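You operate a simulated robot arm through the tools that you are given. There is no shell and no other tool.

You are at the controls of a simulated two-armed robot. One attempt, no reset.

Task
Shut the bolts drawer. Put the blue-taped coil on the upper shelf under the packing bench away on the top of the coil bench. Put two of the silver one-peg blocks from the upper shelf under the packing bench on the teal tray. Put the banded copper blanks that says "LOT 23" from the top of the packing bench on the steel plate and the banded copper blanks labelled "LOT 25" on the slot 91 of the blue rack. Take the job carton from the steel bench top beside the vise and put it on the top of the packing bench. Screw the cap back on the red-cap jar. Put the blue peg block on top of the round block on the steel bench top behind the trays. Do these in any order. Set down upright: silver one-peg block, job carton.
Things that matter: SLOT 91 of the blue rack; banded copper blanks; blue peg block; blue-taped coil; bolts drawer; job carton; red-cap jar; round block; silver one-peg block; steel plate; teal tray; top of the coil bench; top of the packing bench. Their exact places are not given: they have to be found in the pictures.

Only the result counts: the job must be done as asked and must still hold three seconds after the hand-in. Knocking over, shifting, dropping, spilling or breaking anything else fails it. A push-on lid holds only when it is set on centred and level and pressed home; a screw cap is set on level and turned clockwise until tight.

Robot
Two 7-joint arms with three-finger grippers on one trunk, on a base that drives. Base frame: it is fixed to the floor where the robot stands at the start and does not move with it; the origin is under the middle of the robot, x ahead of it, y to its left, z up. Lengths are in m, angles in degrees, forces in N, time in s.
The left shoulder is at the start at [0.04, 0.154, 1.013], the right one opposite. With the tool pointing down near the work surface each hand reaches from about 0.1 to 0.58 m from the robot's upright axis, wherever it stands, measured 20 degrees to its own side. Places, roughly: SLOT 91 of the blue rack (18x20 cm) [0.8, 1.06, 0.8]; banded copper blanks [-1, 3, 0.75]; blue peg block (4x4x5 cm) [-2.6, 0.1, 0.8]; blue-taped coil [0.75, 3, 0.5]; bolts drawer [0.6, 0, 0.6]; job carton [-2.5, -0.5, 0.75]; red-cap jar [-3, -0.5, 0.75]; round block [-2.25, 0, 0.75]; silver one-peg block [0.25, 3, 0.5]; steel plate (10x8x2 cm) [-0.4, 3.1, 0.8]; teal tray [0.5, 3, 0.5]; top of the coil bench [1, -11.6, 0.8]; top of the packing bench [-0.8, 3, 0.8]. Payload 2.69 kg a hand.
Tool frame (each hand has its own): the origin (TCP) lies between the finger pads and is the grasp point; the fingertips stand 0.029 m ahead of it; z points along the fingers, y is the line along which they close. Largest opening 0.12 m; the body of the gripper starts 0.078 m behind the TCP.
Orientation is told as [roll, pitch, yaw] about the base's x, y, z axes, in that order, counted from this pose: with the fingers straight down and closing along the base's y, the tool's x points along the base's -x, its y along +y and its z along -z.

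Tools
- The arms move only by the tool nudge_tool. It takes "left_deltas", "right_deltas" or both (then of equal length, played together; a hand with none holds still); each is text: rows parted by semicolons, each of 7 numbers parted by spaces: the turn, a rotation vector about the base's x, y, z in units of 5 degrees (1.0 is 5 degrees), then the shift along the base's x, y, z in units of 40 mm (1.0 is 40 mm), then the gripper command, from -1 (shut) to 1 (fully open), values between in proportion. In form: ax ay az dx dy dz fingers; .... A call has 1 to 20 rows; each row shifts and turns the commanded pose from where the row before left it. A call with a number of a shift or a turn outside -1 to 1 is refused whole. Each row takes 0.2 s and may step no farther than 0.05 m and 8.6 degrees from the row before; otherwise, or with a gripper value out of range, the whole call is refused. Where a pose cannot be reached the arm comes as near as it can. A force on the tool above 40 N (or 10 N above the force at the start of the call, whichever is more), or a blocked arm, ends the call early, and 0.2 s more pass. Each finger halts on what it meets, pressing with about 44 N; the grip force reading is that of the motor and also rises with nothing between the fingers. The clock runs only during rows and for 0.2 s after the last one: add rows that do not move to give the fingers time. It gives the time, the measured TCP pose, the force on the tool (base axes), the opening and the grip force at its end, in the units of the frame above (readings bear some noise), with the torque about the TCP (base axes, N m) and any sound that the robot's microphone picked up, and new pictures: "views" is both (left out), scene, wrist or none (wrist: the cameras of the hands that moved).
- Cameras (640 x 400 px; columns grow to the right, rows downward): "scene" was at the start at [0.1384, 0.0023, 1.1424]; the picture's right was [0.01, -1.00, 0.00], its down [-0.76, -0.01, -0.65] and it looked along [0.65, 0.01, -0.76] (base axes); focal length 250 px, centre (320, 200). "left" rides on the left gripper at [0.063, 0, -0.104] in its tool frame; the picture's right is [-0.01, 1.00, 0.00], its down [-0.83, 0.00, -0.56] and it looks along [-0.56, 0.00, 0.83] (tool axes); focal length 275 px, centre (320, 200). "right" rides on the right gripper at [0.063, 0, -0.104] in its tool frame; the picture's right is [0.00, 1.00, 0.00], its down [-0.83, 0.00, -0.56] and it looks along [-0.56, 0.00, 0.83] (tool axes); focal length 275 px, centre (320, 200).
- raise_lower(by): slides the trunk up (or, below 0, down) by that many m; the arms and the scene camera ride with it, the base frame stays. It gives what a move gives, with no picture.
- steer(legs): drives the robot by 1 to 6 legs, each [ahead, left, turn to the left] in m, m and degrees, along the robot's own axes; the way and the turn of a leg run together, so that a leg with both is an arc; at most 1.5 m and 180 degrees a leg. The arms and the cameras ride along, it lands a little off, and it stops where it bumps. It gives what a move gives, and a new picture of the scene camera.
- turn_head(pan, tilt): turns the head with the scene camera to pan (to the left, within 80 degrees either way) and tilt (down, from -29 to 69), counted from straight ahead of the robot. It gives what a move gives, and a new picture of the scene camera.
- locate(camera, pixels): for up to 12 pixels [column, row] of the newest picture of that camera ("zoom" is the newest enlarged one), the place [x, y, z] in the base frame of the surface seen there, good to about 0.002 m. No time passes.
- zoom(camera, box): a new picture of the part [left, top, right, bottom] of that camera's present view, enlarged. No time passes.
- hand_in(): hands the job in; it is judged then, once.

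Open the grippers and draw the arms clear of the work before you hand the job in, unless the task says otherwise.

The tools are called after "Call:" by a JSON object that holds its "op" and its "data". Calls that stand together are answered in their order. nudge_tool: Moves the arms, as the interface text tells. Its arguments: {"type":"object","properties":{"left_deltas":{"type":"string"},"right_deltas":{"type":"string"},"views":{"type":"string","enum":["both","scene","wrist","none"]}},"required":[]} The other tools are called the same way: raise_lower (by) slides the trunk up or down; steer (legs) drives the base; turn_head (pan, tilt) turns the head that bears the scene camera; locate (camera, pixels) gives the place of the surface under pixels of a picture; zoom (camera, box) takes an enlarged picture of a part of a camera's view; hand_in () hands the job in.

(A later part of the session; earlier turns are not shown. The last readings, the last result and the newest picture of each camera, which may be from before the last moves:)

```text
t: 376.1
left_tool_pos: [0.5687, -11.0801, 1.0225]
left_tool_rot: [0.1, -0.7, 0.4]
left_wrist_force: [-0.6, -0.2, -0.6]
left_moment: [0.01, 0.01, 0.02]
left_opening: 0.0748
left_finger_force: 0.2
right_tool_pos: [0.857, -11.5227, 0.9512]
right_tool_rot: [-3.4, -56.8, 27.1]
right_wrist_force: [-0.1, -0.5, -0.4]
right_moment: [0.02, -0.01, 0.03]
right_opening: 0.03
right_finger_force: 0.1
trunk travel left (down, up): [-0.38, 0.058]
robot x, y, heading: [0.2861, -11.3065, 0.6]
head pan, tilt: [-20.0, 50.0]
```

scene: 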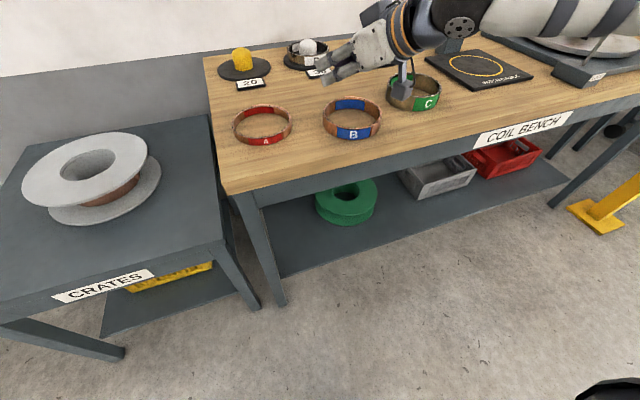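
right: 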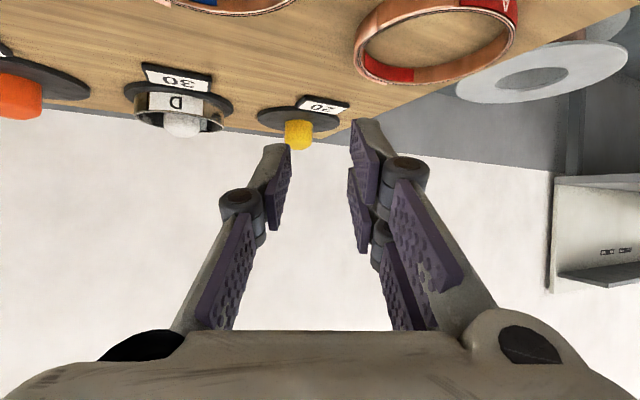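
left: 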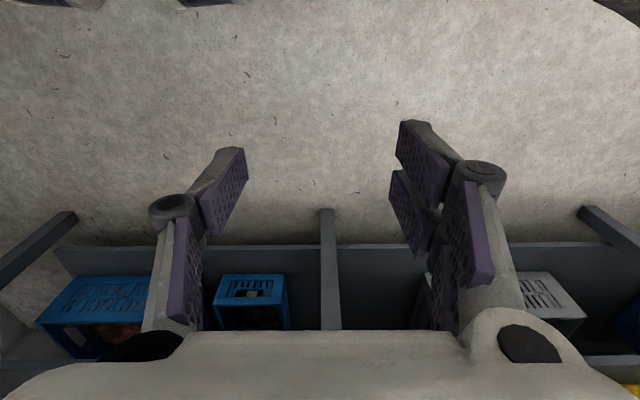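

Coil B rests on the bench between A and C. I back off, then un-tilt the right hand.

Call:
{"op": "steer", "data": {"legs": [[-0.6, 0, 0]]}}

Call:
{"op": "nudge_tool", "data": {"right_deltas": "-0.366 0.877 0 -0.3 0 0.1 -0.5; -0.366 0.877 0 -0.3 0 0.1 -0.5; -0.366 0.877 0 -0.3 0 0.1 -0.5; -0.366 0.877 0 -0.3 0 0.1 -0.5; -0.366 0.877 0 -0.3 0 0.1 -0.5; -0.366 0.877 0 -0.3 0 0.1 -0.5; -0.366 0.877 0 -0.3 0 0.1 -0.5; -0.366 0.877 0 -0.3 0 0.1 -0.5; -0.366 0.877 0 -0.3 0 0.1 -0.5; -0.366 0.877 0 -0.3 0 0.1 -0.5; -0.366 0.877 0 -0.3 0 0.1 -0.5; -0.366 0.877 0 -0.3 0 0.1 -0.5; 0 0 -1 0 0 0 -0.5; 0 0 -1 0 0 0 -0.5; 0 0 -1 0 0 0 -0.5; 0 0 -1 0 0 0 -0.5; 0 0 -1 0 0 0 -0.5; 0 0 0 0 0 0 -0.5", "views": "none"}}

```text
t: 379.5
left_tool_pos: [-0.0311, -11.0835, 1.023]
left_tool_rot: [0.1, -0.5, 0.0]
left_wrist_force: [-0.5, -0.1, -0.3]
left_moment: [-0.04, -0.01, 0.04]
left_opening: 0.0749
left_finger_force: 0.1
right_tool_pos: [0.2523, -11.5277, 0.9508]
right_tool_rot: [-3.3, -56.9, 26.9]
right_wrist_force: [-0.5, -0.3, -0.1]
right_moment: [0.0, 0.0, -0.03]
right_opening: 0.0299
right_finger_force: 0.0
trunk travel left (down, up): [-0.38, 0.058]
robot x, y, heading: [-0.3126, -11.3102, -0.1]
head pan, tilt: [-20.0, 50.0]
```

scene: 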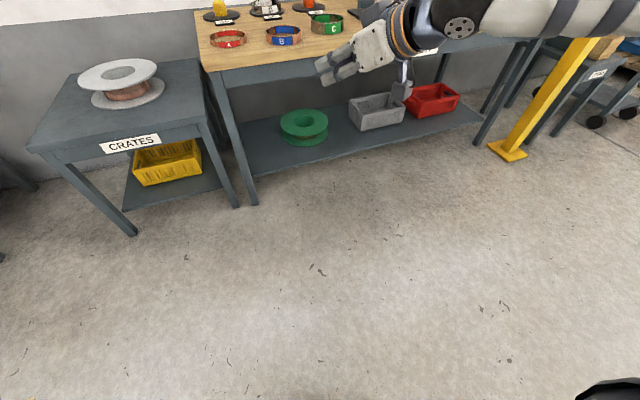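

```text
t: 383.3
left_tool_pos: [-0.0312, -11.085, 1.0222]
left_tool_rot: [0.1, -0.6, 0.1]
left_wrist_force: [0.2, 0.2, -0.1]
left_moment: [-0.02, 0.0, 0.0]
left_opening: 0.075
left_finger_force: 0.1
right_tool_pos: [0.1086, -11.5278, 0.9993]
right_tool_rot: [0.1, 0.0, 0.0]
right_wrist_force: [-0.3, -0.3, -0.3]
right_moment: [0.03, 0.01, 0.03]
right_opening: 0.0302
right_finger_force: 0.1
trunk travel left (down, up): [-0.38, 0.058]
robot x, y, heading: [-0.3135, -11.3119, 0.0]
head pan, tilt: [-20.0, 50.0]
```

Both hands are tool-down again. I turn to face +y and drive back up the aisle.

Call:
{"op": "steer", "data": {"legs": [[0, 0.1, 90], [1.5, 0, 0], [1.5, 0, 0], [1.5, 0, 0], [1.5, 0, 0], [1.5, 0, 0]]}}

Call:
{"op": "turn_head", "data": {"pan": 0, "tilt": 15}}

```text
t: 422.4
left_tool_pos: [-0.352, -3.5173, 1.0227]
left_tool_rot: [0.0, -0.6, 87.0]
left_wrist_force: [-0.2, 0.2, 0.3]
left_moment: [-0.01, 0.02, 0.02]
left_opening: 0.0752
left_finger_force: 0.2
right_tool_pos: [0.1008, -3.3995, 0.9994]
right_tool_rot: [0.0, -0.1, 86.9]
right_wrist_force: [0.3, 0.1, -0.5]
right_moment: [-0.01, -0.01, -0.03]
right_opening: 0.0299
right_finger_force: 0.1
trunk travel left (down, up): [-0.38, 0.058]
robot x, y, heading: [-0.1381, -3.8059, 86.9]
head pan, tilt: [-20.0, 50.0]
```

scene: 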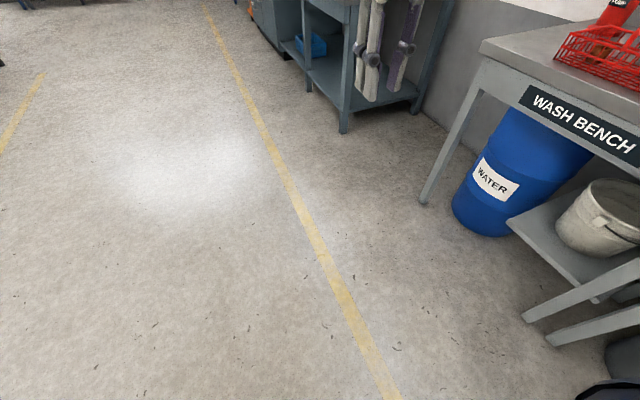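

```text
t: 423.4
left_tool_pos: [-0.3518, -3.5161, 1.0232]
left_tool_rot: [0.2, -0.6, 87.0]
left_wrist_force: [-0.7, -0.1, 0.1]
left_moment: [-0.01, -0.04, 0.02]
left_opening: 0.075
left_finger_force: 0.1
right_tool_pos: [0.0997, -3.4, 0.9987]
right_tool_rot: [0.1, 0.0, 86.9]
right_wrist_force: [1.2, 0.9, -0.1]
right_moment: [-0.01, -0.01, 0.0]
right_opening: 0.03
right_finger_force: 0.2
trunk travel left (down, up): [-0.38, 0.058]
robot x, y, heading: [-0.1394, -3.8109, 86.9]
head pan, tilt: [0.0, 15.0]
```

scene: 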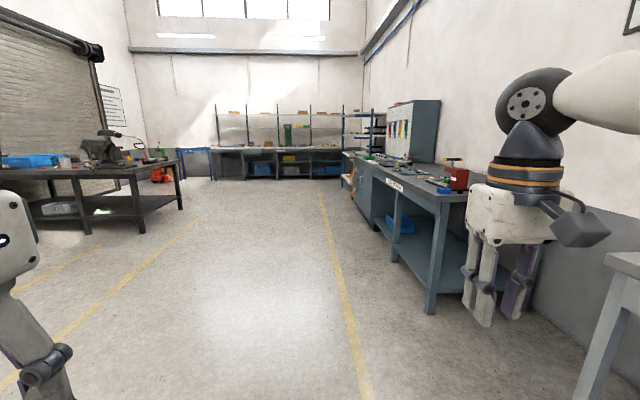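

The steel bench is on the left at (100,180). I drive on to about (−0.7, −0.4) and turn left to face it.

Call:
{"op": "steer", "data": {"legs": [[0, 0.5, 3.2], [1.5, 0, 0], [1.5, 0, 0], [0.35, 0, 0], [0, 0, 90]]}}

Call:
{"op": "turn_head", "data": {"pan": 0, "tilt": 22}}

```text
t: 447.5
left_tool_pos: [-1.0281, -0.7096, 1.0228]
left_tool_rot: [0.1, -0.6, -175.1]
left_wrist_force: [0.6, -0.2, -0.4]
left_moment: [-0.01, -0.02, -0.01]
left_opening: 0.0751
left_finger_force: 0.0
right_tool_pos: [-1.2055, -0.2777, 0.9996]
right_tool_rot: [0.1, 0.0, -175.2]
right_wrist_force: [-0.1, -0.3, 0.4]
right_moment: [-0.01, 0.02, 0.03]
right_opening: 0.0297
right_finger_force: 0.0
trunk travel left (down, up): [-0.38, 0.058]
robot x, y, heading: [-0.7648, -0.4581, -175.0]
head pan, tilt: [0.0, 15.0]
```

scene: 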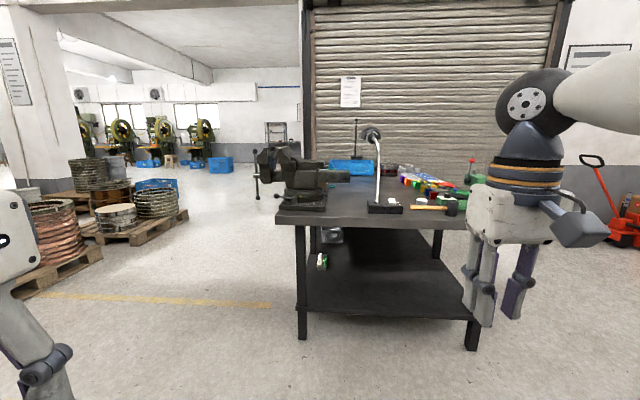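

```text
t: 448.2
left_tool_pos: [-1.0278, -0.7102, 1.0233]
left_tool_rot: [-0.1, -0.7, -175.1]
left_wrist_force: [-0.4, -0.3, 0.2]
left_moment: [0.02, -0.02, 0.02]
left_opening: 0.0751
left_finger_force: 0.1
right_tool_pos: [-1.2055, -0.2786, 0.9999]
right_tool_rot: [0.1, 0.1, -175.1]
right_wrist_force: [0.1, -0.3, 0.5]
right_moment: [-0.01, 0.0, -0.02]
right_opening: 0.0301
right_finger_force: 0.0
trunk travel left (down, up): [-0.38, 0.058]
robot x, y, heading: [-0.7682, -0.4638, -174.9]
head pan, tilt: [0.0, 22.0]
```

scene: 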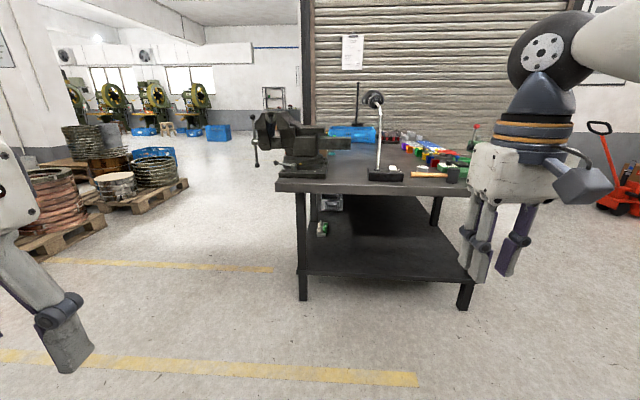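

I'm facing the bench's short end with the vise at left. I zoom and locate the bench corners and items.

Call:
{"op": "zoom", "data": {"camera": "scene", "box": [240, 80, 500, 220]}}

Call:
{"op": "locate", "data": {"camera": "scene", "pixels": [[278, 186], [465, 190], [330, 165], [440, 162], [305, 135], [385, 175], [350, 132], [360, 182], [420, 183], [303, 300], [465, 308]]}}

```text
2.46 times, centred on (370, 150) of scene
```

zoom: 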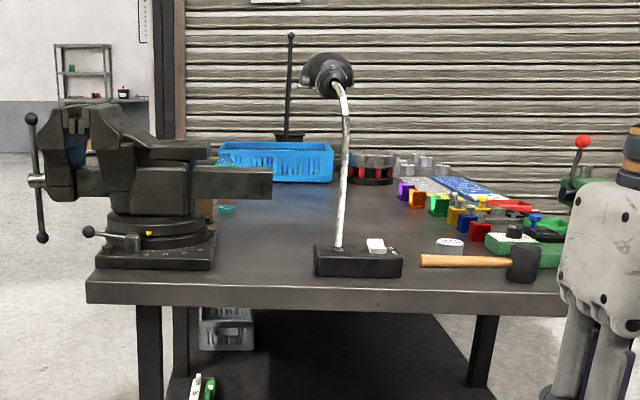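

```text
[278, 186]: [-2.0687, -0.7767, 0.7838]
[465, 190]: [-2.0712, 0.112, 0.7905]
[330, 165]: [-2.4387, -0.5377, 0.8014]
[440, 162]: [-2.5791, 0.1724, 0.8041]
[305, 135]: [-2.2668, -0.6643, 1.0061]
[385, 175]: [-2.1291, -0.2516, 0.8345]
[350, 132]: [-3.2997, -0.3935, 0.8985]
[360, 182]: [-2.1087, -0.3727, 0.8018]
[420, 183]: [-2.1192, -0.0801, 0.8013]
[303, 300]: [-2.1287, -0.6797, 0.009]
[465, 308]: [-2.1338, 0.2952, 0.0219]
```

The bench spans x −2.07…−3.4, y −0.79…≈0.31, top z≈0.80. I go round to its north side to see the peg blocks and trays.

Call:
{"op": "steer", "data": {"legs": [[0, -1.45, -5], [1.5, 0, 0], [0, 0, 90]]}}

Call:
{"op": "turn_head", "data": {"pan": 0, "tilt": 35}}

```text
t: 470.2
left_tool_pos: [-2.1305, 0.6245, 1.0228]
left_tool_rot: [0.1, -0.5, -88.8]
left_wrist_force: [0.6, 0.0, -0.4]
left_moment: [0.02, 0.01, -0.03]
left_opening: 0.0751
left_finger_force: 0.0
right_tool_pos: [-2.5734, 0.4756, 0.9981]
right_tool_rot: [0.1, -0.1, -89.0]
right_wrist_force: [0.5, -1.0, 0.2]
right_moment: [0.04, -0.02, 0.0]
right_opening: 0.0301
right_finger_force: 0.0
trunk travel left (down, up): [-0.38, 0.058]
robot x, y, heading: [-2.364, 0.8992, -88.5]
head pan, tilt: [0.0, 22.0]
```

scene: 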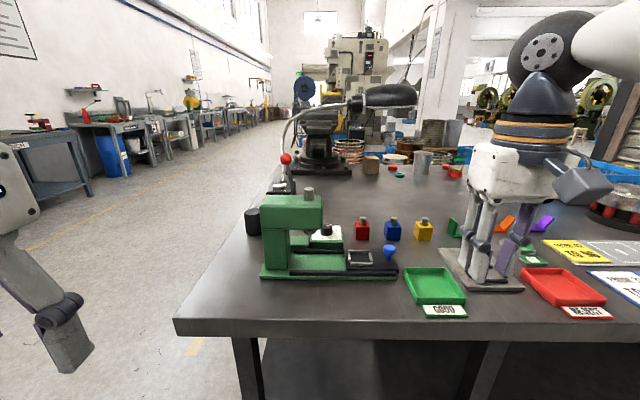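

```text
t: 470.9
left_tool_pos: [-2.1314, 0.6236, 1.0227]
left_tool_rot: [-0.1, -0.6, -88.9]
left_wrist_force: [0.8, 0.3, -0.3]
left_moment: [0.01, 0.02, 0.0]
left_opening: 0.0749
left_finger_force: 0.1
right_tool_pos: [-2.5733, 0.4753, 0.9989]
right_tool_rot: [0.1, 0.0, -89.0]
right_wrist_force: [-0.3, -0.3, 0.4]
right_moment: [0.01, 0.03, 0.01]
right_opening: 0.03
right_finger_force: 0.0
trunk travel left (down, up): [-0.38, 0.058]
robot x, y, heading: [-2.3637, 0.9028, -88.8]
head pan, tilt: [0.0, 35.0]
```

scene: 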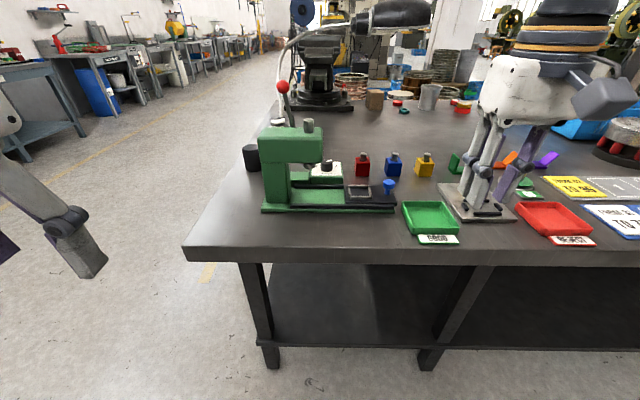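

I see green GOOD and red REJECT trays near the edge, and red, blue, yellow peg blocks at (362,165), (393,165), (424,165). I zoom for detail.

Call:
{"op": "zoom", "data": {"camera": "scene", "box": [240, 80, 460, 250]}}

Call:
{"op": "zoom", "data": {"camera": "scene", "box": [420, 80, 640, 250]}}

```text
2.35 times, centred on (350, 165) of scene
```

zoom: 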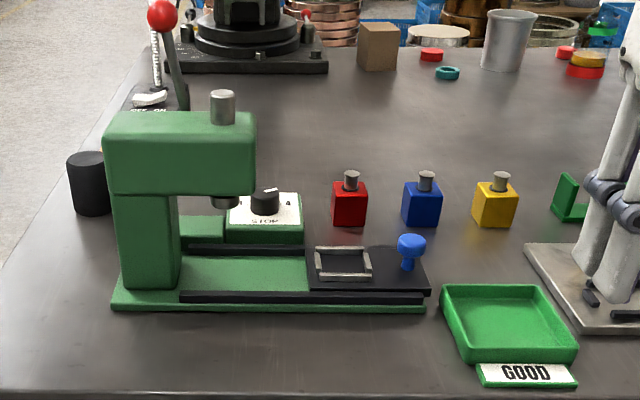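

```text
2.35 times, centred on (530, 165) of scene
```

zoom: 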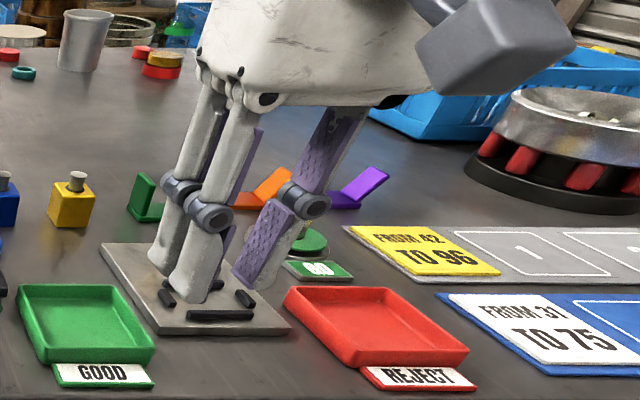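

The carton is the brown box by the vise; the round block must be hidden behind the green machine. I locate the peg blocks and landmarks, then shift left for a clearer view.

Call:
{"op": "locate", "data": {"camera": "scene", "pixels": [[393, 152], [393, 165], [393, 175], [362, 165], [424, 165], [375, 98], [427, 98], [397, 103], [430, 225], [250, 155], [320, 168], [185, 250]]}}

Call:
{"op": "steer", "data": {"legs": [[0, 0.35, 0]]}}

```text
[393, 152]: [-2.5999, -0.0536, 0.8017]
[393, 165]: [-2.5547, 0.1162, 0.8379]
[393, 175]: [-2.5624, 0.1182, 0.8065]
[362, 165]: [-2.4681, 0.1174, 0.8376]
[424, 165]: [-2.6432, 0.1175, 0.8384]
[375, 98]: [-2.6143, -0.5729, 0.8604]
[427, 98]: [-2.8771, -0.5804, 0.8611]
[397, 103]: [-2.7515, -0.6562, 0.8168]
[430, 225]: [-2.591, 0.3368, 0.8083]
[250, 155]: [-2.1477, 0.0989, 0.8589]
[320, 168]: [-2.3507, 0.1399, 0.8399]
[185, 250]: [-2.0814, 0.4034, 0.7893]
```

```text
t: 474.2
left_tool_pos: [-1.7757, 0.6292, 1.023]
left_tool_rot: [0.0, -0.6, -89.2]
left_wrist_force: [0.1, 0.3, -0.8]
left_moment: [0.02, 0.04, -0.04]
left_opening: 0.0751
left_finger_force: 0.0
right_tool_pos: [-2.2192, 0.4826, 1.0]
right_tool_rot: [0.2, 0.1, -89.3]
right_wrist_force: [0.1, 0.1, 0.0]
right_moment: [0.01, 0.0, 0.03]
right_opening: 0.0301
right_finger_force: 0.0
trunk travel left (down, up): [-0.38, 0.058]
robot x, y, heading: [-2.0103, 0.9052, -89.0]
head pan, tilt: [0.0, 35.0]
```

scene: 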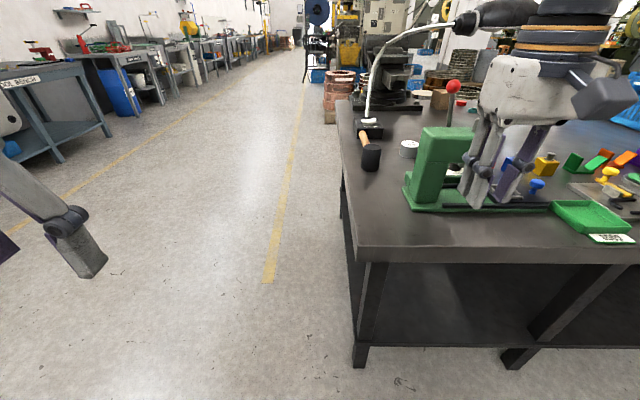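

A round block with a white top appears at (407,150), beside the green machine. I zoom in on it.

Call:
{"op": "zoom", "data": {"camera": "scene", "box": [340, 100, 480, 200]}}

Call:
{"op": "locate", "data": {"camera": "scene", "pixels": [[408, 144], [408, 152], [400, 146], [417, 146], [370, 160], [430, 150], [425, 130], [452, 88], [372, 125], [350, 185]]}}

```text
4.00 times, centred on (410, 150) of scene
```

zoom: 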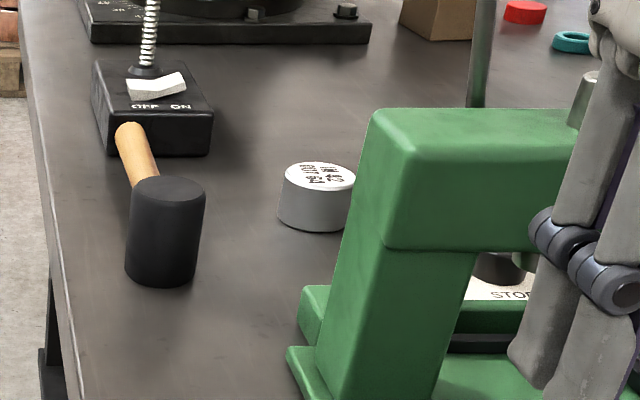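

```text
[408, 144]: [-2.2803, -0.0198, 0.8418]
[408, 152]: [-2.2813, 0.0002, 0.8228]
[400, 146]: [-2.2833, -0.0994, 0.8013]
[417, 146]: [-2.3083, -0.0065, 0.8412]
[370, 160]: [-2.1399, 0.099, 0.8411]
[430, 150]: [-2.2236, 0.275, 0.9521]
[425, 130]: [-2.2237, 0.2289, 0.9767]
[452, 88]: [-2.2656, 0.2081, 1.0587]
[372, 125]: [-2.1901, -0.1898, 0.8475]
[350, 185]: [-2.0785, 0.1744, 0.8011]
```

The round block stands at about (−2.29, −0.025), top z≈0.842; best placed from the bench's east end. First I'll pick the blue block from the north: I pull the right hand back and up, and move opposite the block.

Call:
{"op": "nudge_tool", "data": {"right_deltas": "0 0 0 0 0.5 0.3 -0.5; 0 0 0 0 0.5 0.3 -0.5; 0 0 0 0 0.5 0.3 -0.5; 0 0 0 0 0.5 0.3 -0.5; 0 0 0 0 0.5 0.3 -0.5; 0 0 0 0 0.5 0.3 -0.5", "views": "none"}}

Call:
{"op": "steer", "data": {"legs": [[0, -0.75, -1], [0.15, 0, 0]]}}

Call:
{"op": "turn_head", "data": {"pan": 0, "tilt": 45}}

```text
t: 475.6
left_tool_pos: [-1.7762, 0.6294, 1.0225]
left_tool_rot: [0.0, -0.5, -89.2]
left_wrist_force: [-0.4, 0.5, -0.2]
left_moment: [0.02, 0.04, 0.02]
left_opening: 0.0753
left_finger_force: 0.1
right_tool_pos: [-2.2172, 0.602, 1.0714]
right_tool_rot: [0.1, 0.1, -89.3]
right_wrist_force: [-0.1, 0.3, -0.1]
right_moment: [0.0, -0.01, 0.0]
right_opening: 0.03
right_finger_force: 0.1
trunk travel left (down, up): [-0.38, 0.058]
robot x, y, heading: [-2.0049, 0.9108, -89.1]
head pan, tilt: [0.0, 35.0]
```

```text
t: 482.9
left_tool_pos: [-2.5532, 0.4727, 1.0233]
left_tool_rot: [0.1, -0.5, -91.4]
left_wrist_force: [0.2, -0.7, -0.2]
left_moment: [0.01, -0.01, -0.02]
left_opening: 0.0751
left_finger_force: 0.1
right_tool_pos: [-2.9955, 0.4634, 1.0719]
right_tool_rot: [0.1, 0.1, -91.6]
right_wrist_force: [-0.4, -0.2, -0.3]
right_moment: [0.02, -0.04, 0.0]
right_opening: 0.0299
right_finger_force: 0.0
trunk travel left (down, up): [-0.38, 0.058]
robot x, y, heading: [-2.7714, 0.7597, -91.6]
head pan, tilt: [0.0, 35.0]
```

scene: 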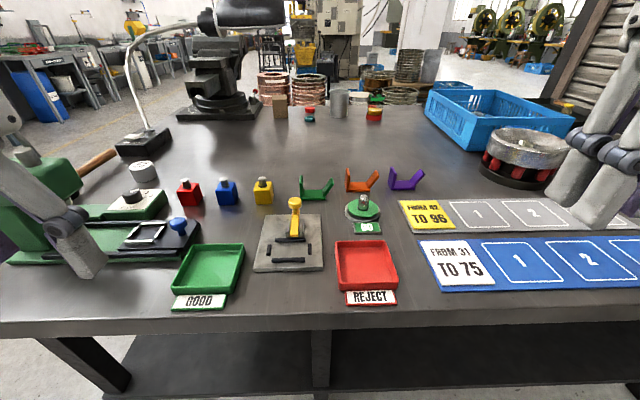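

```text
t: 483.6
left_tool_pos: [-2.5545, 0.4726, 1.0235]
left_tool_rot: [0.1, -0.6, -91.6]
left_wrist_force: [0.2, -0.1, 0.7]
left_moment: [0.02, 0.01, 0.02]
left_opening: 0.0753
left_finger_force: 0.2
right_tool_pos: [-2.9967, 0.4641, 1.0716]
right_tool_rot: [0.1, 0.0, -91.6]
right_wrist_force: [1.0, -0.8, -0.2]
right_moment: [0.03, -0.01, 0.0]
right_opening: 0.0297
right_finger_force: 0.2
trunk travel left (down, up): [-0.38, 0.058]
robot x, y, heading: [-2.773, 0.7597, -91.4]
head pan, tilt: [0.0, 45.0]
```

scene: 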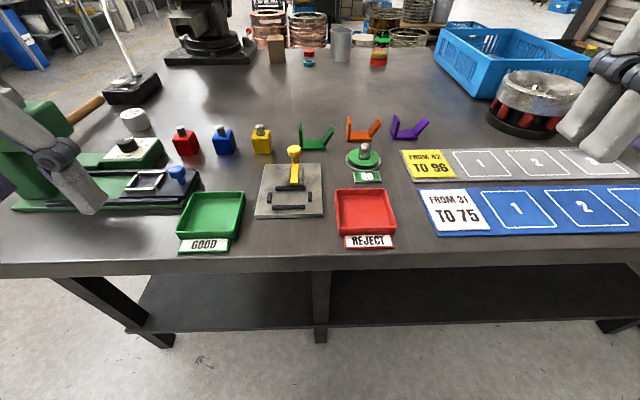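

The blue block is at (223,140), the round block at (134,118). I zoom on the far row to identify the carton, the jar and its cap, and on the blocks.

Call:
{"op": "zoom", "data": {"camera": "scene", "box": [250, 15, 450, 85]}}

Call:
{"op": "zoom", "data": {"camera": "scene", "box": [100, 90, 300, 200]}}

Call:
{"op": "locate", "data": {"camera": "scene", "pixels": [[223, 128], [223, 138], [214, 135], [234, 135], [224, 150], [184, 140], [261, 138], [134, 112], [122, 116], [147, 113], [134, 128], [277, 45]]}}

```text
3.20 times, centred on (350, 50) of scene
```

zoom: 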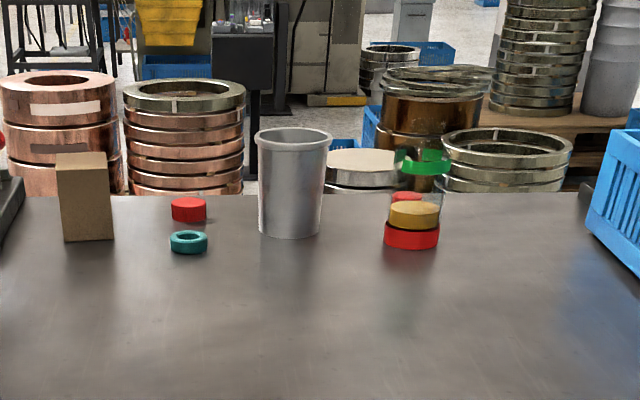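

```text
3.20 times, centred on (200, 145) of scene
```

zoom: 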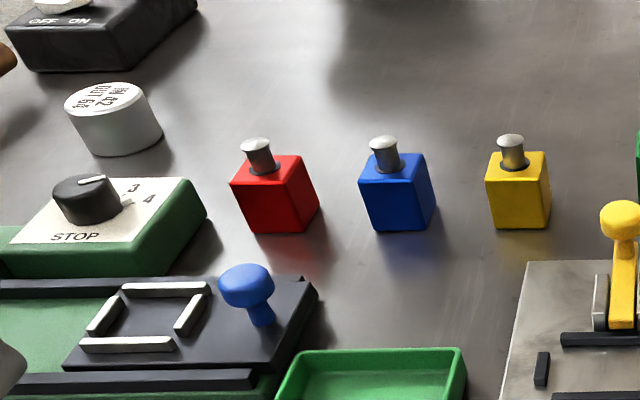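

```text
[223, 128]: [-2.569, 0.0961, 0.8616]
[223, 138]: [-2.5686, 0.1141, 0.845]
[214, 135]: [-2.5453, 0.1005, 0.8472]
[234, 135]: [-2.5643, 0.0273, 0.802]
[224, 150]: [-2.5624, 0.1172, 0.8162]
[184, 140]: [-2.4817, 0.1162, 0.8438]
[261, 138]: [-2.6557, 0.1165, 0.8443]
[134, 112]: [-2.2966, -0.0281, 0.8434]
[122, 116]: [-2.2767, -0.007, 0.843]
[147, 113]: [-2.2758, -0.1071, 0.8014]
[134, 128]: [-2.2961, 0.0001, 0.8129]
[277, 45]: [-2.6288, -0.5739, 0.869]
```

I locate the blue block's corners and peg in the zoom for a precise grasp.

Call:
{"op": "locate", "data": {"camera": "zoom", "pixels": [[374, 190], [418, 187], [431, 205], [362, 160], [422, 157], [374, 225], [418, 227], [384, 142], [387, 165], [128, 100], [70, 105], [130, 145]]}}

```text
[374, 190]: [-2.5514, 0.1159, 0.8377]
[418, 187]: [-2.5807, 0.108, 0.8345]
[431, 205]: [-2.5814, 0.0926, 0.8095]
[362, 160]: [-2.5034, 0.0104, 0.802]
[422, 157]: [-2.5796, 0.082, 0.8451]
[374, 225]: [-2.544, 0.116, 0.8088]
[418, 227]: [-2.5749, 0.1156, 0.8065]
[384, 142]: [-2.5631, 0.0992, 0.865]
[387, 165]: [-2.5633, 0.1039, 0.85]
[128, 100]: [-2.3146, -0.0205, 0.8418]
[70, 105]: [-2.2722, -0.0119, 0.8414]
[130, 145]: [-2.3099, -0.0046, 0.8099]
```

The blue block's body is 4×4 cm, centred at (−2.561, 0.096), faces square with the axes. I drive 15 cm ahead and move the left hand above it.

Call:
{"op": "steer", "data": {"legs": [[0.15, 0, 1.5]]}}

Call:
{"op": "zoom", "data": {"camera": "left", "box": [0, 0, 640, 400]}}

```text
t: 485.0
left_tool_pos: [-2.5492, 0.3235, 1.023]
left_tool_rot: [0.1, -0.5, -90.1]
left_wrist_force: [0.1, -1.0, -0.9]
left_moment: [0.01, -0.02, 0.02]
left_opening: 0.0751
left_finger_force: 0.1
right_tool_pos: [-2.9913, 0.3046, 1.0712]
right_tool_rot: [0.0, 0.1, -90.1]
right_wrist_force: [0.3, -0.2, 0.4]
right_moment: [0.05, 0.0, 0.02]
right_opening: 0.0301
right_finger_force: 0.0
trunk travel left (down, up): [-0.38, 0.058]
robot x, y, heading: [-2.7768, 0.6067, -90.0]
head pan, tilt: [0.0, 45.0]
```

scene: 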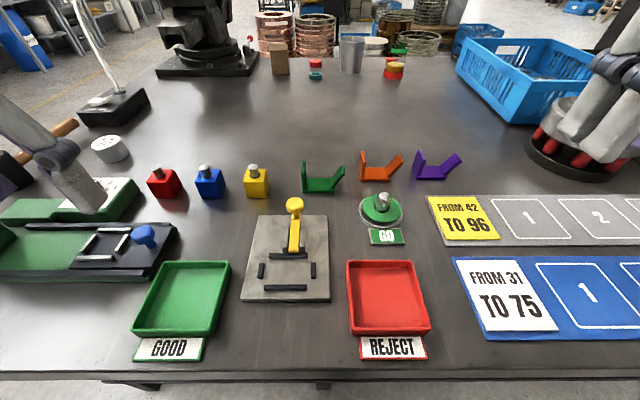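

```text
1.00 times, centred on (320, 200) of left (not enlarged: the box is as wide or as high as the picture)
```

zoom: 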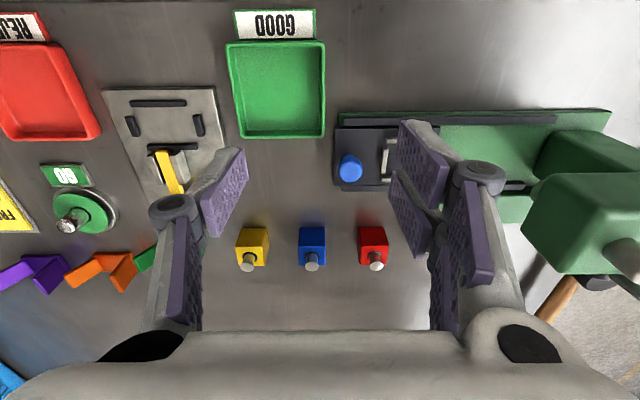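

I move the left hand over the blue block and down to z≈0.90, with the opening at 60 mm.

Call:
{"op": "nudge_tool", "data": {"left_deltas": "0 0 0 -0.037 -0.71 0 0; 0 0 0 -0.037 -0.71 0 0; 0 0 0 -0.037 -0.71 0 0; 0 0 0 -0.037 -0.71 0 0; 0 0 0 -0.037 -0.71 0 0; 0 0 0 -0.037 -0.71 0 0; 0 0 0 -0.037 -0.71 0 0; 0 0 0 -0.037 -0.71 0 0; 0 0 0 0 0 -0.8 0; 0 0 0 0 0 -0.8 0; 0 0 0 0 0 -0.8 0; 0 0 0 0 0 -0.6 0; 0 0 0 0 0 0 0", "views": "both"}}

```text
t: 487.8
left_tool_pos: [-2.5608, 0.0957, 0.9022]
left_tool_rot: [0.1, -0.6, -90.1]
left_wrist_force: [0.2, 0.3, 0.3]
left_moment: [0.03, 0.01, -0.01]
left_opening: 0.0601
left_finger_force: 0.0
right_tool_pos: [-2.991, 0.3047, 1.0719]
right_tool_rot: [0.1, 0.0, -90.2]
right_wrist_force: [0.1, 0.7, -0.6]
right_moment: [0.01, 0.02, -0.01]
right_opening: 0.0299
right_finger_force: 0.0
trunk travel left (down, up): [-0.38, 0.058]
robot x, y, heading: [-2.7716, 0.6044, -89.8]
head pan, tilt: [0.0, 45.0]
```

scene: 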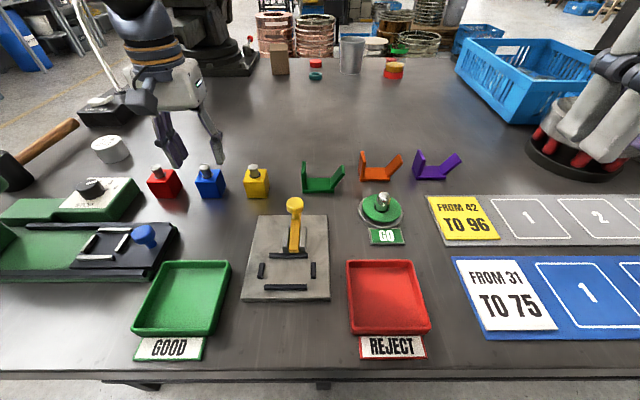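
left: 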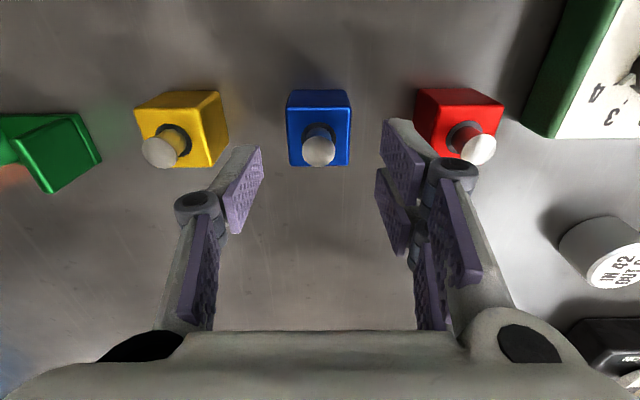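

Aligned (col 319). I lower 67 mm so the pads flank the blue body, then close.

Call:
{"op": "nudge_tool", "data": {"left_deltas": "0 0 0 0 0 -0.5 0; 0 0 0 0 0 -0.5 0; 0 0 0 0 0 -0.4 0; 0 0 0 0 0 -0.27 0; 0 0 0 0 0 0 0; 0 0 0 0 0 0 -0.3; 0 0 0 0 0 0 -0.6; 0 0 0 0 0 0 -1; 0 0 0 0 0 0 -1; 0 0 0 0 0 0 -1", "views": "wrist"}}

```text
t: 490.0
left_tool_pos: [-2.5612, 0.098, 0.8362]
left_tool_rot: [0.1, -0.6, -90.1]
left_wrist_force: [0.5, 0.6, 0.1]
left_moment: [0.0, 0.05, 0.0]
left_opening: 0.0392
left_finger_force: 43.8
right_tool_pos: [-2.9902, 0.3038, 1.0714]
right_tool_rot: [0.1, 0.0, -90.3]
right_wrist_force: [0.4, -1.2, 0.5]
right_moment: [-0.01, -0.02, 0.02]
right_opening: 0.0298
right_finger_force: 0.1
trunk travel left (down, up): [-0.38, 0.058]
robot x, y, heading: [-2.7744, 0.6055, -90.2]
head pan, tilt: [0.0, 45.0]
```

left: 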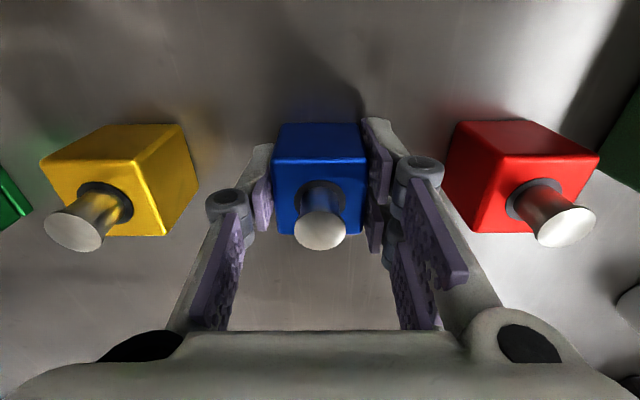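

Gripped at 39.2 mm. I lift slowly and retract from the bench.

Call:
{"op": "nudge_tool", "data": {"left_deltas": "0 0 0 0 0 0.1 -1; 0 0 0 0 0 0.3 -1; 0 0 0 0 0 0.5 -1; 0 0 0 0 0 0.6 -1; 0 0 0 0 0 0.6 -1; 0 0 0 0 0 0.6 -1; 0 0 0 0 0 0.6 -1; 0 0 0 0 0 0.6 -1; 0 0 0 0 0 0.5 -1; 0 0 0 0 0.5 0.2 -1; 0 0 0 0 0.6 0 -1; 0 0 0 0 0.6 0 -1; 0 0 0 0 0.6 0 -1; 0 0 0 0 0.6 0 -1; 0 0 0 0 0.6 0 -1; 0 0 0 0 0.6 0 -1; 0 0 0 0 0.5 0 -1; 0 0 0 0 0 0 -1", "views": "both"}}

```text
t: 493.8
left_tool_pos: [-2.5613, 0.2816, 1.0202]
left_tool_rot: [0.1, -0.6, -90.1]
left_wrist_force: [-0.2, -0.2, -2.0]
left_moment: [0.04, 0.02, -0.02]
left_opening: 0.0395
left_finger_force: 44.0
right_tool_pos: [-2.991, 0.3046, 1.071]
right_tool_rot: [0.1, -0.1, -90.1]
right_wrist_force: [-0.1, 0.4, -0.7]
right_moment: [-0.01, 0.0, 0.0]
right_opening: 0.0297
right_finger_force: 0.2
trunk travel left (down, up): [-0.38, 0.058]
robot x, y, heading: [-2.7714, 0.6089, -90.1]
head pan, tilt: [0.0, 45.0]
```

scene: 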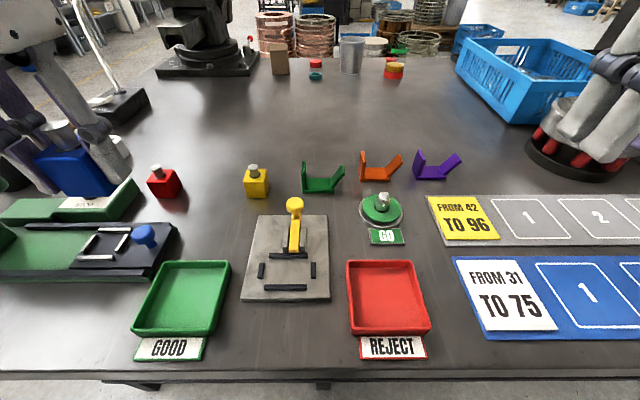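
left: 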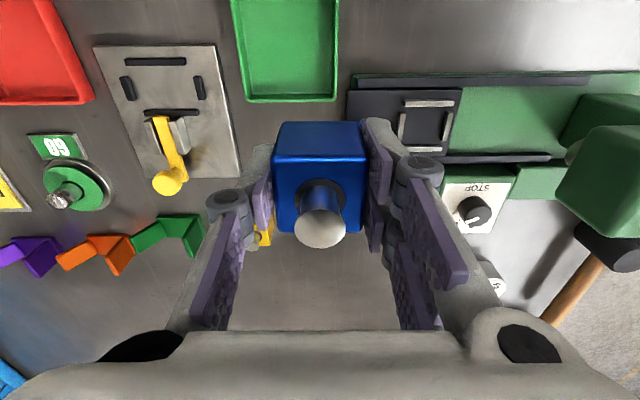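

The blue block is held. I back away, go round to the bench's east end and face −x.

Call:
{"op": "steer", "data": {"legs": [[-0.35, 0, 0], [0, 1.3, 0], [0, 0, -90], [0, 0.78, 0]]}}

Call:
{"op": "turn_head", "data": {"pan": 5, "tilt": 35}}

```text
t: 515.4
left_tool_pos: [-1.8147, -0.0029, 1.0209]
left_tool_rot: [0.2, -0.6, 179.3]
left_wrist_force: [0.2, 0.1, -2.4]
left_moment: [0.03, 0.0, -0.02]
left_opening: 0.0396
left_finger_force: 43.7
right_tool_pos: [-1.7875, 0.4253, 1.0719]
right_tool_rot: [0.0, 0.0, 179.2]
right_wrist_force: [0.2, 0.0, 0.1]
right_moment: [0.02, 0.0, -0.03]
right_opening: 0.0301
right_finger_force: 0.0
trunk travel left (down, up): [-0.38, 0.058]
robot x, y, heading: [-1.4829, 0.2074, 179.2]
head pan, tilt: [0.0, 45.0]
```

scene: 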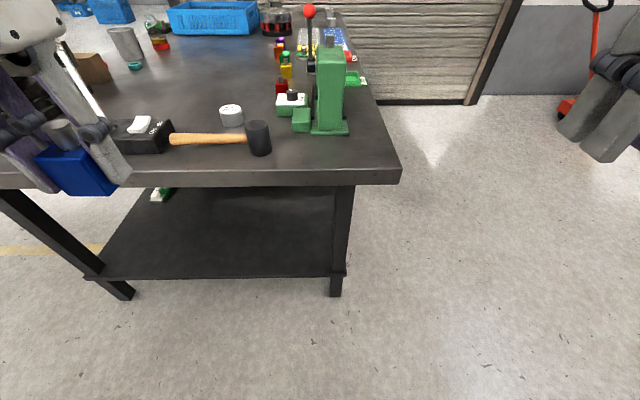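

```text
t: 516.1
left_tool_pos: [-1.8146, -0.0035, 1.0212]
left_tool_rot: [0.1, -0.6, 179.3]
left_wrist_force: [0.3, 0.0, -1.6]
left_moment: [0.02, -0.03, -0.02]
left_opening: 0.0395
left_finger_force: 44.0
right_tool_pos: [-1.787, 0.426, 1.0706]
right_tool_rot: [0.0, 0.1, 179.2]
right_wrist_force: [0.6, 0.4, 1.4]
right_moment: [0.02, 0.0, -0.01]
right_opening: 0.0301
right_finger_force: 0.1
trunk travel left (down, up): [-0.38, 0.058]
robot x, y, heading: [-1.4911, 0.2073, 179.3]
head pan, tilt: [5.0, 35.0]
```

scene: 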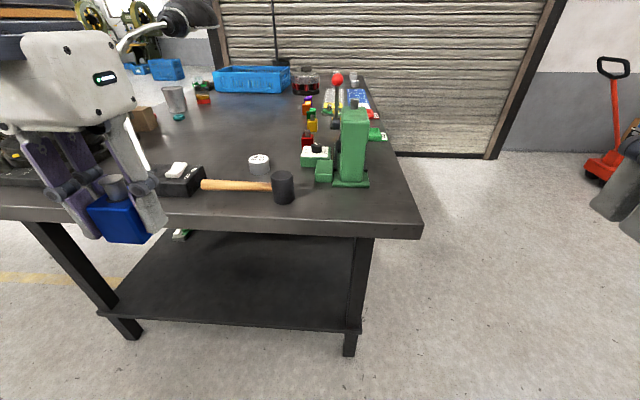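

The round block is at (259,163), with hammer and lamp base in front/left. I zoom and locate it, the lamp neck and lever.

Call:
{"op": "zoom", "data": {"camera": "scene", "box": [120, 100, 420, 260]}}

Call:
{"op": "locate", "data": {"camera": "scene", "pixels": [[259, 158], [249, 160], [269, 160], [259, 173], [259, 155], [190, 20], [150, 35], [125, 45], [337, 78], [338, 110], [283, 175], [180, 170]]}}

```text
2.13 times, centred on (270, 180) of scene
```

zoom: 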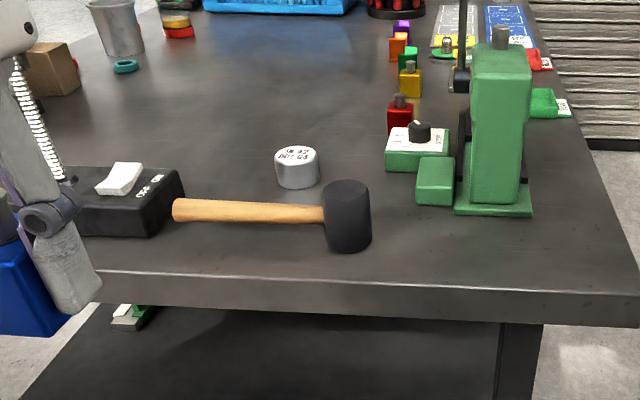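

```text
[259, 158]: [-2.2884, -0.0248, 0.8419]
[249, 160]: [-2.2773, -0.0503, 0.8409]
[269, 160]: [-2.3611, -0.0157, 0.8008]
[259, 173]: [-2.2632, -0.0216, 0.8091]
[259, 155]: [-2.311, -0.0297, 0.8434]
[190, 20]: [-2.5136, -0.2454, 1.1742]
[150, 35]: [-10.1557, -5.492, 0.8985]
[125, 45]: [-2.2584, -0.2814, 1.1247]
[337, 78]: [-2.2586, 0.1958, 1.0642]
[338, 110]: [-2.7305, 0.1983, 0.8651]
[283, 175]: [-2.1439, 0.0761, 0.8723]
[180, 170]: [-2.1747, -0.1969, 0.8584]
```

The round block's centre is (−2.2915, −0.0245), radius ~3 cm; the lamp neck is at y≈−0.28, clear. I drive 0.28 m ahead.

Call:
{"op": "steer", "data": {"legs": [[0.28, 0.02, 0.7]]}}

Call:
{"op": "turn_head", "data": {"pan": 5, "tilt": 50}}

```text
t: 518.1
left_tool_pos: [-2.0906, -0.024, 1.021]
left_tool_rot: [0.2, -0.6, 180.0]
left_wrist_force: [0.0, -0.5, -2.3]
left_moment: [0.02, 0.0, 0.01]
left_opening: 0.0393
left_finger_force: 43.6
right_tool_pos: [-2.0682, 0.4049, 1.0729]
right_tool_rot: [0.1, 0.0, 179.9]
right_wrist_force: [-0.4, 0.1, 0.0]
right_moment: [0.0, -0.02, 0.0]
right_opening: 0.03
right_finger_force: 0.0
trunk travel left (down, up): [-0.38, 0.058]
robot x, y, heading: [-1.767, 0.188, 180.2]
head pan, tilt: [5.0, 35.0]
```

scene: 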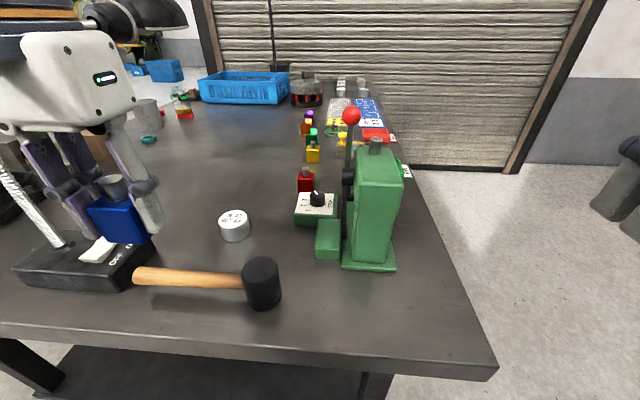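

```text
t: 518.9
left_tool_pos: [-2.0891, -0.0249, 1.02]
left_tool_rot: [0.1, -0.6, 180.1]
left_wrist_force: [0.6, 0.4, -1.7]
left_moment: [-0.01, 0.01, -0.02]
left_opening: 0.0392
left_finger_force: 44.1
right_tool_pos: [-2.0681, 0.4042, 1.0715]
right_tool_rot: [0.0, 0.0, 179.9]
right_wrist_force: [0.3, 0.5, -0.4]
right_moment: [0.04, -0.01, 0.01]
right_opening: 0.0299
right_finger_force: 0.1
trunk travel left (down, up): [-0.38, 0.058]
robot x, y, heading: [-1.7616, 0.1881, 179.6]
head pan, tilt: [5.0, 50.0]
```

scene: 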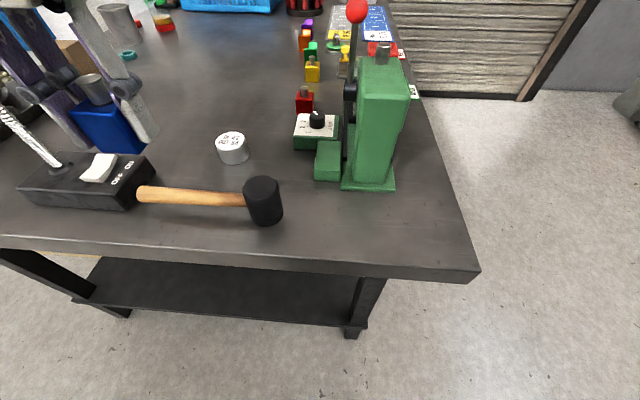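

Clear view of the round block at (232,148). I refine its centre.

Call:
{"op": "zoom", "data": {"camera": "scene", "box": [200, 120, 264, 160]}}

Call:
{"op": "zoom", "data": {"camera": "left", "box": [0, 0, 640, 400]}}

```text
10.00 times, centred on (232, 140) of scene
```

zoom: 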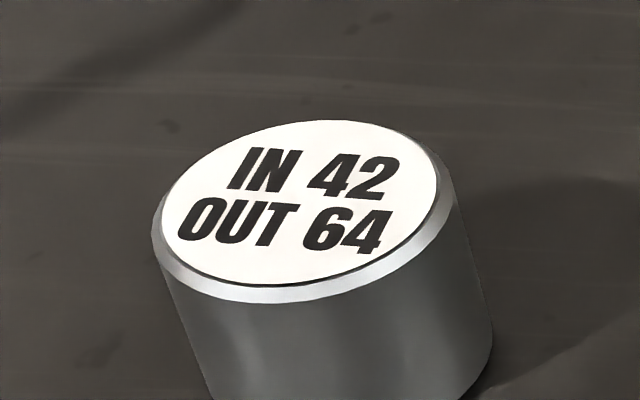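

```text
1.00 times, centred on (320, 200) of left (not enlarged: the box is as wide or as high as the picture)
```

zoom: 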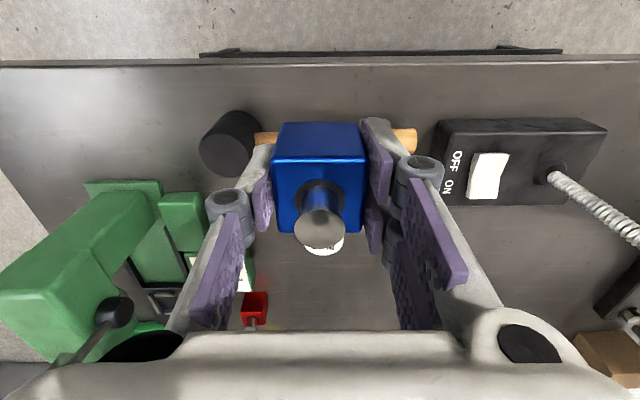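

Call:
{"op": "locate", "data": {"camera": "scene", "pixels": [[230.3, 140.8], [216.5, 144], [244.5, 138], [234, 133], [226, 148.5], [262, 190], [56, 160], [20, 125]]}}

```text
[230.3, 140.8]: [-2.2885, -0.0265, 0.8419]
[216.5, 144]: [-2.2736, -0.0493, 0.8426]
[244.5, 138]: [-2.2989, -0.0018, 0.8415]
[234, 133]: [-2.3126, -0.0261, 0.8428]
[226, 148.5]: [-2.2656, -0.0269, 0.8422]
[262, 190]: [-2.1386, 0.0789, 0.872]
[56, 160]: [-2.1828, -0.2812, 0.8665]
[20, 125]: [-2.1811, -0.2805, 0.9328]
```

Round block's centre is (−2.2885, −0.0262), top z 0.842. I move the blue block above it and partway down.

Call:
{"op": "nudge_tool", "data": {"left_deltas": "0 0 0 -0.4 0 0 -1; 0 0 0 -0.6 0 0 -1; 0 0 0 -0.6 0 0 -1; 0 0 0 -0.6 0 0 -1; 0 0 0 -0.6 0 0 -1; 0 0 0 -0.6 0 0 -1; 0 0 0 -0.6 0 0 -1; 0 0 0 -0.6 0 0 -1; 0 0 0 -0.39 -0.03 0 -1; 0 0 0 0 0 -0.6 -1; 0 0 0 0 0 -0.7 -1; 0 0 0 0 0 -0.7 -1; 0 0 0 0 0 -0.6 -1; 0 0 0 0 0 -0.4 -1; 0 0 0 0 0 0 -1", "views": "both"}}

```text
t: 522.1
left_tool_pos: [-2.2903, -0.0265, 0.9]
left_tool_rot: [0.1, -0.7, 179.8]
left_wrist_force: [-0.1, -0.5, -2.0]
left_moment: [0.03, -0.02, 0.0]
left_opening: 0.0394
left_finger_force: 44.1
right_tool_pos: [-2.0674, 0.4048, 1.0715]
right_tool_rot: [0.1, 0.0, 179.8]
right_wrist_force: [-0.2, 0.5, 0.2]
right_moment: [0.01, 0.01, -0.01]
right_opening: 0.0299
right_finger_force: 0.1
trunk travel left (down, up): [-0.38, 0.058]
robot x, y, heading: [-1.7642, 0.1898, 180.0]
head pan, tilt: [5.0, 50.0]
```

scene: 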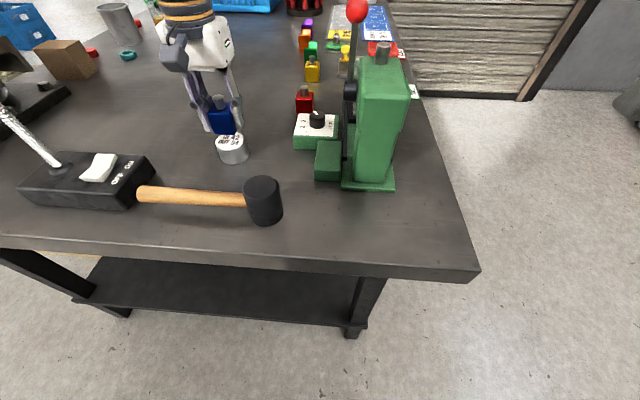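
left: 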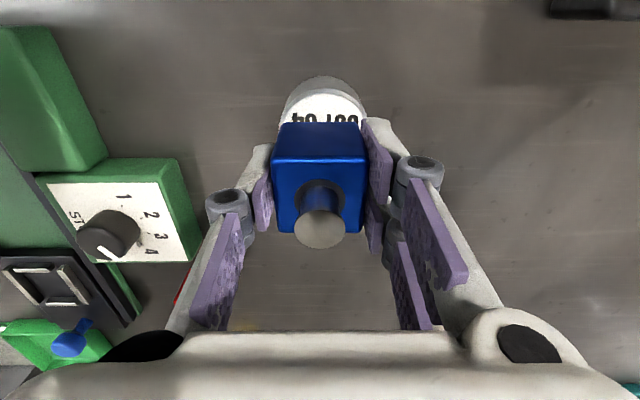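

The blue block hovers over the round block (its edge at cols 285–365). I correct 3 mm, then lower to near contact.

Call:
{"op": "nudge_tool", "data": {"left_deltas": "0 0 0 0.07 -0.04 -0.1 -1; 0 0 0 0 0 -0.2 -1; 0 0 0 0 0 -0.12 -1; 0 0 0 0 0 0 -1", "views": "both"}}

Call:
{"op": "zoom", "data": {"camera": "scene", "box": [190, 80, 280, 180]}}

```text
t: 523.1
left_tool_pos: [-2.2879, -0.0282, 0.8827]
left_tool_rot: [0.0, -0.6, 179.9]
left_wrist_force: [-0.2, -0.9, -1.5]
left_moment: [-0.01, 0.02, 0.0]
left_opening: 0.0394
left_finger_force: 43.6
right_tool_pos: [-2.0683, 0.4048, 1.0723]
right_tool_rot: [0.2, 0.0, 179.9]
right_wrist_force: [0.4, 0.6, 1.2]
right_moment: [-0.02, 0.0, -0.01]
right_opening: 0.0301
right_finger_force: 0.1
trunk travel left (down, up): [-0.38, 0.058]
robot x, y, heading: [-1.7669, 0.1872, 180.1]
head pan, tilt: [5.0, 50.0]
```

scene: 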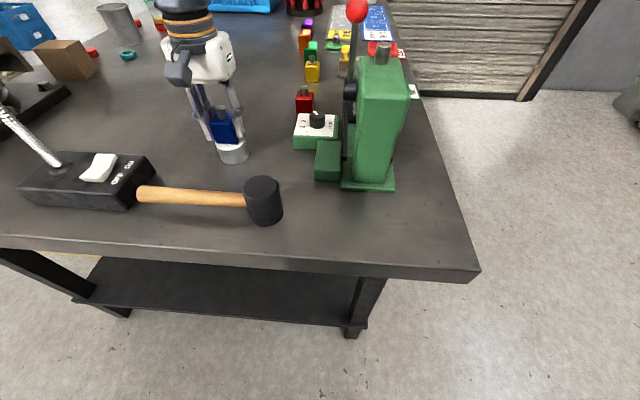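
left: 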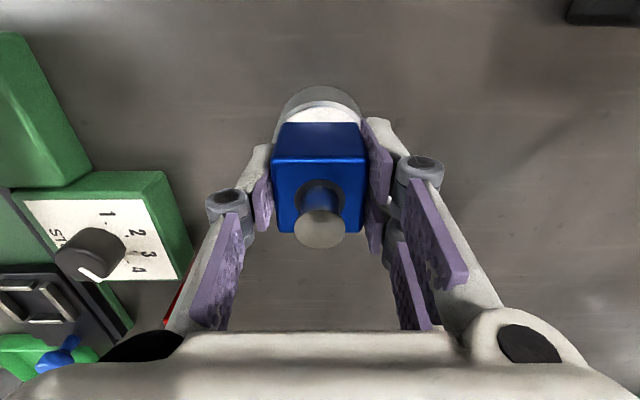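

```text
4.00 times, centred on (235, 130) of scene
```

zoom: 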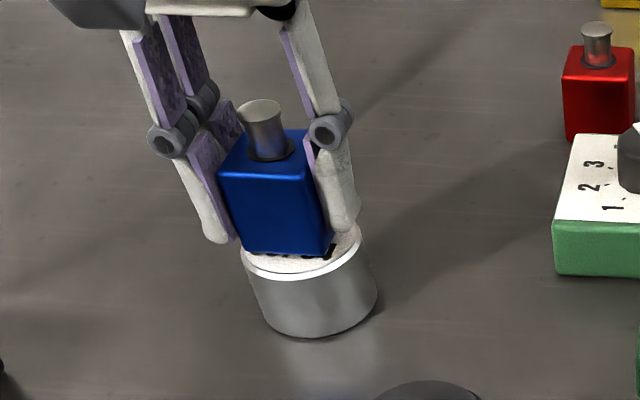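

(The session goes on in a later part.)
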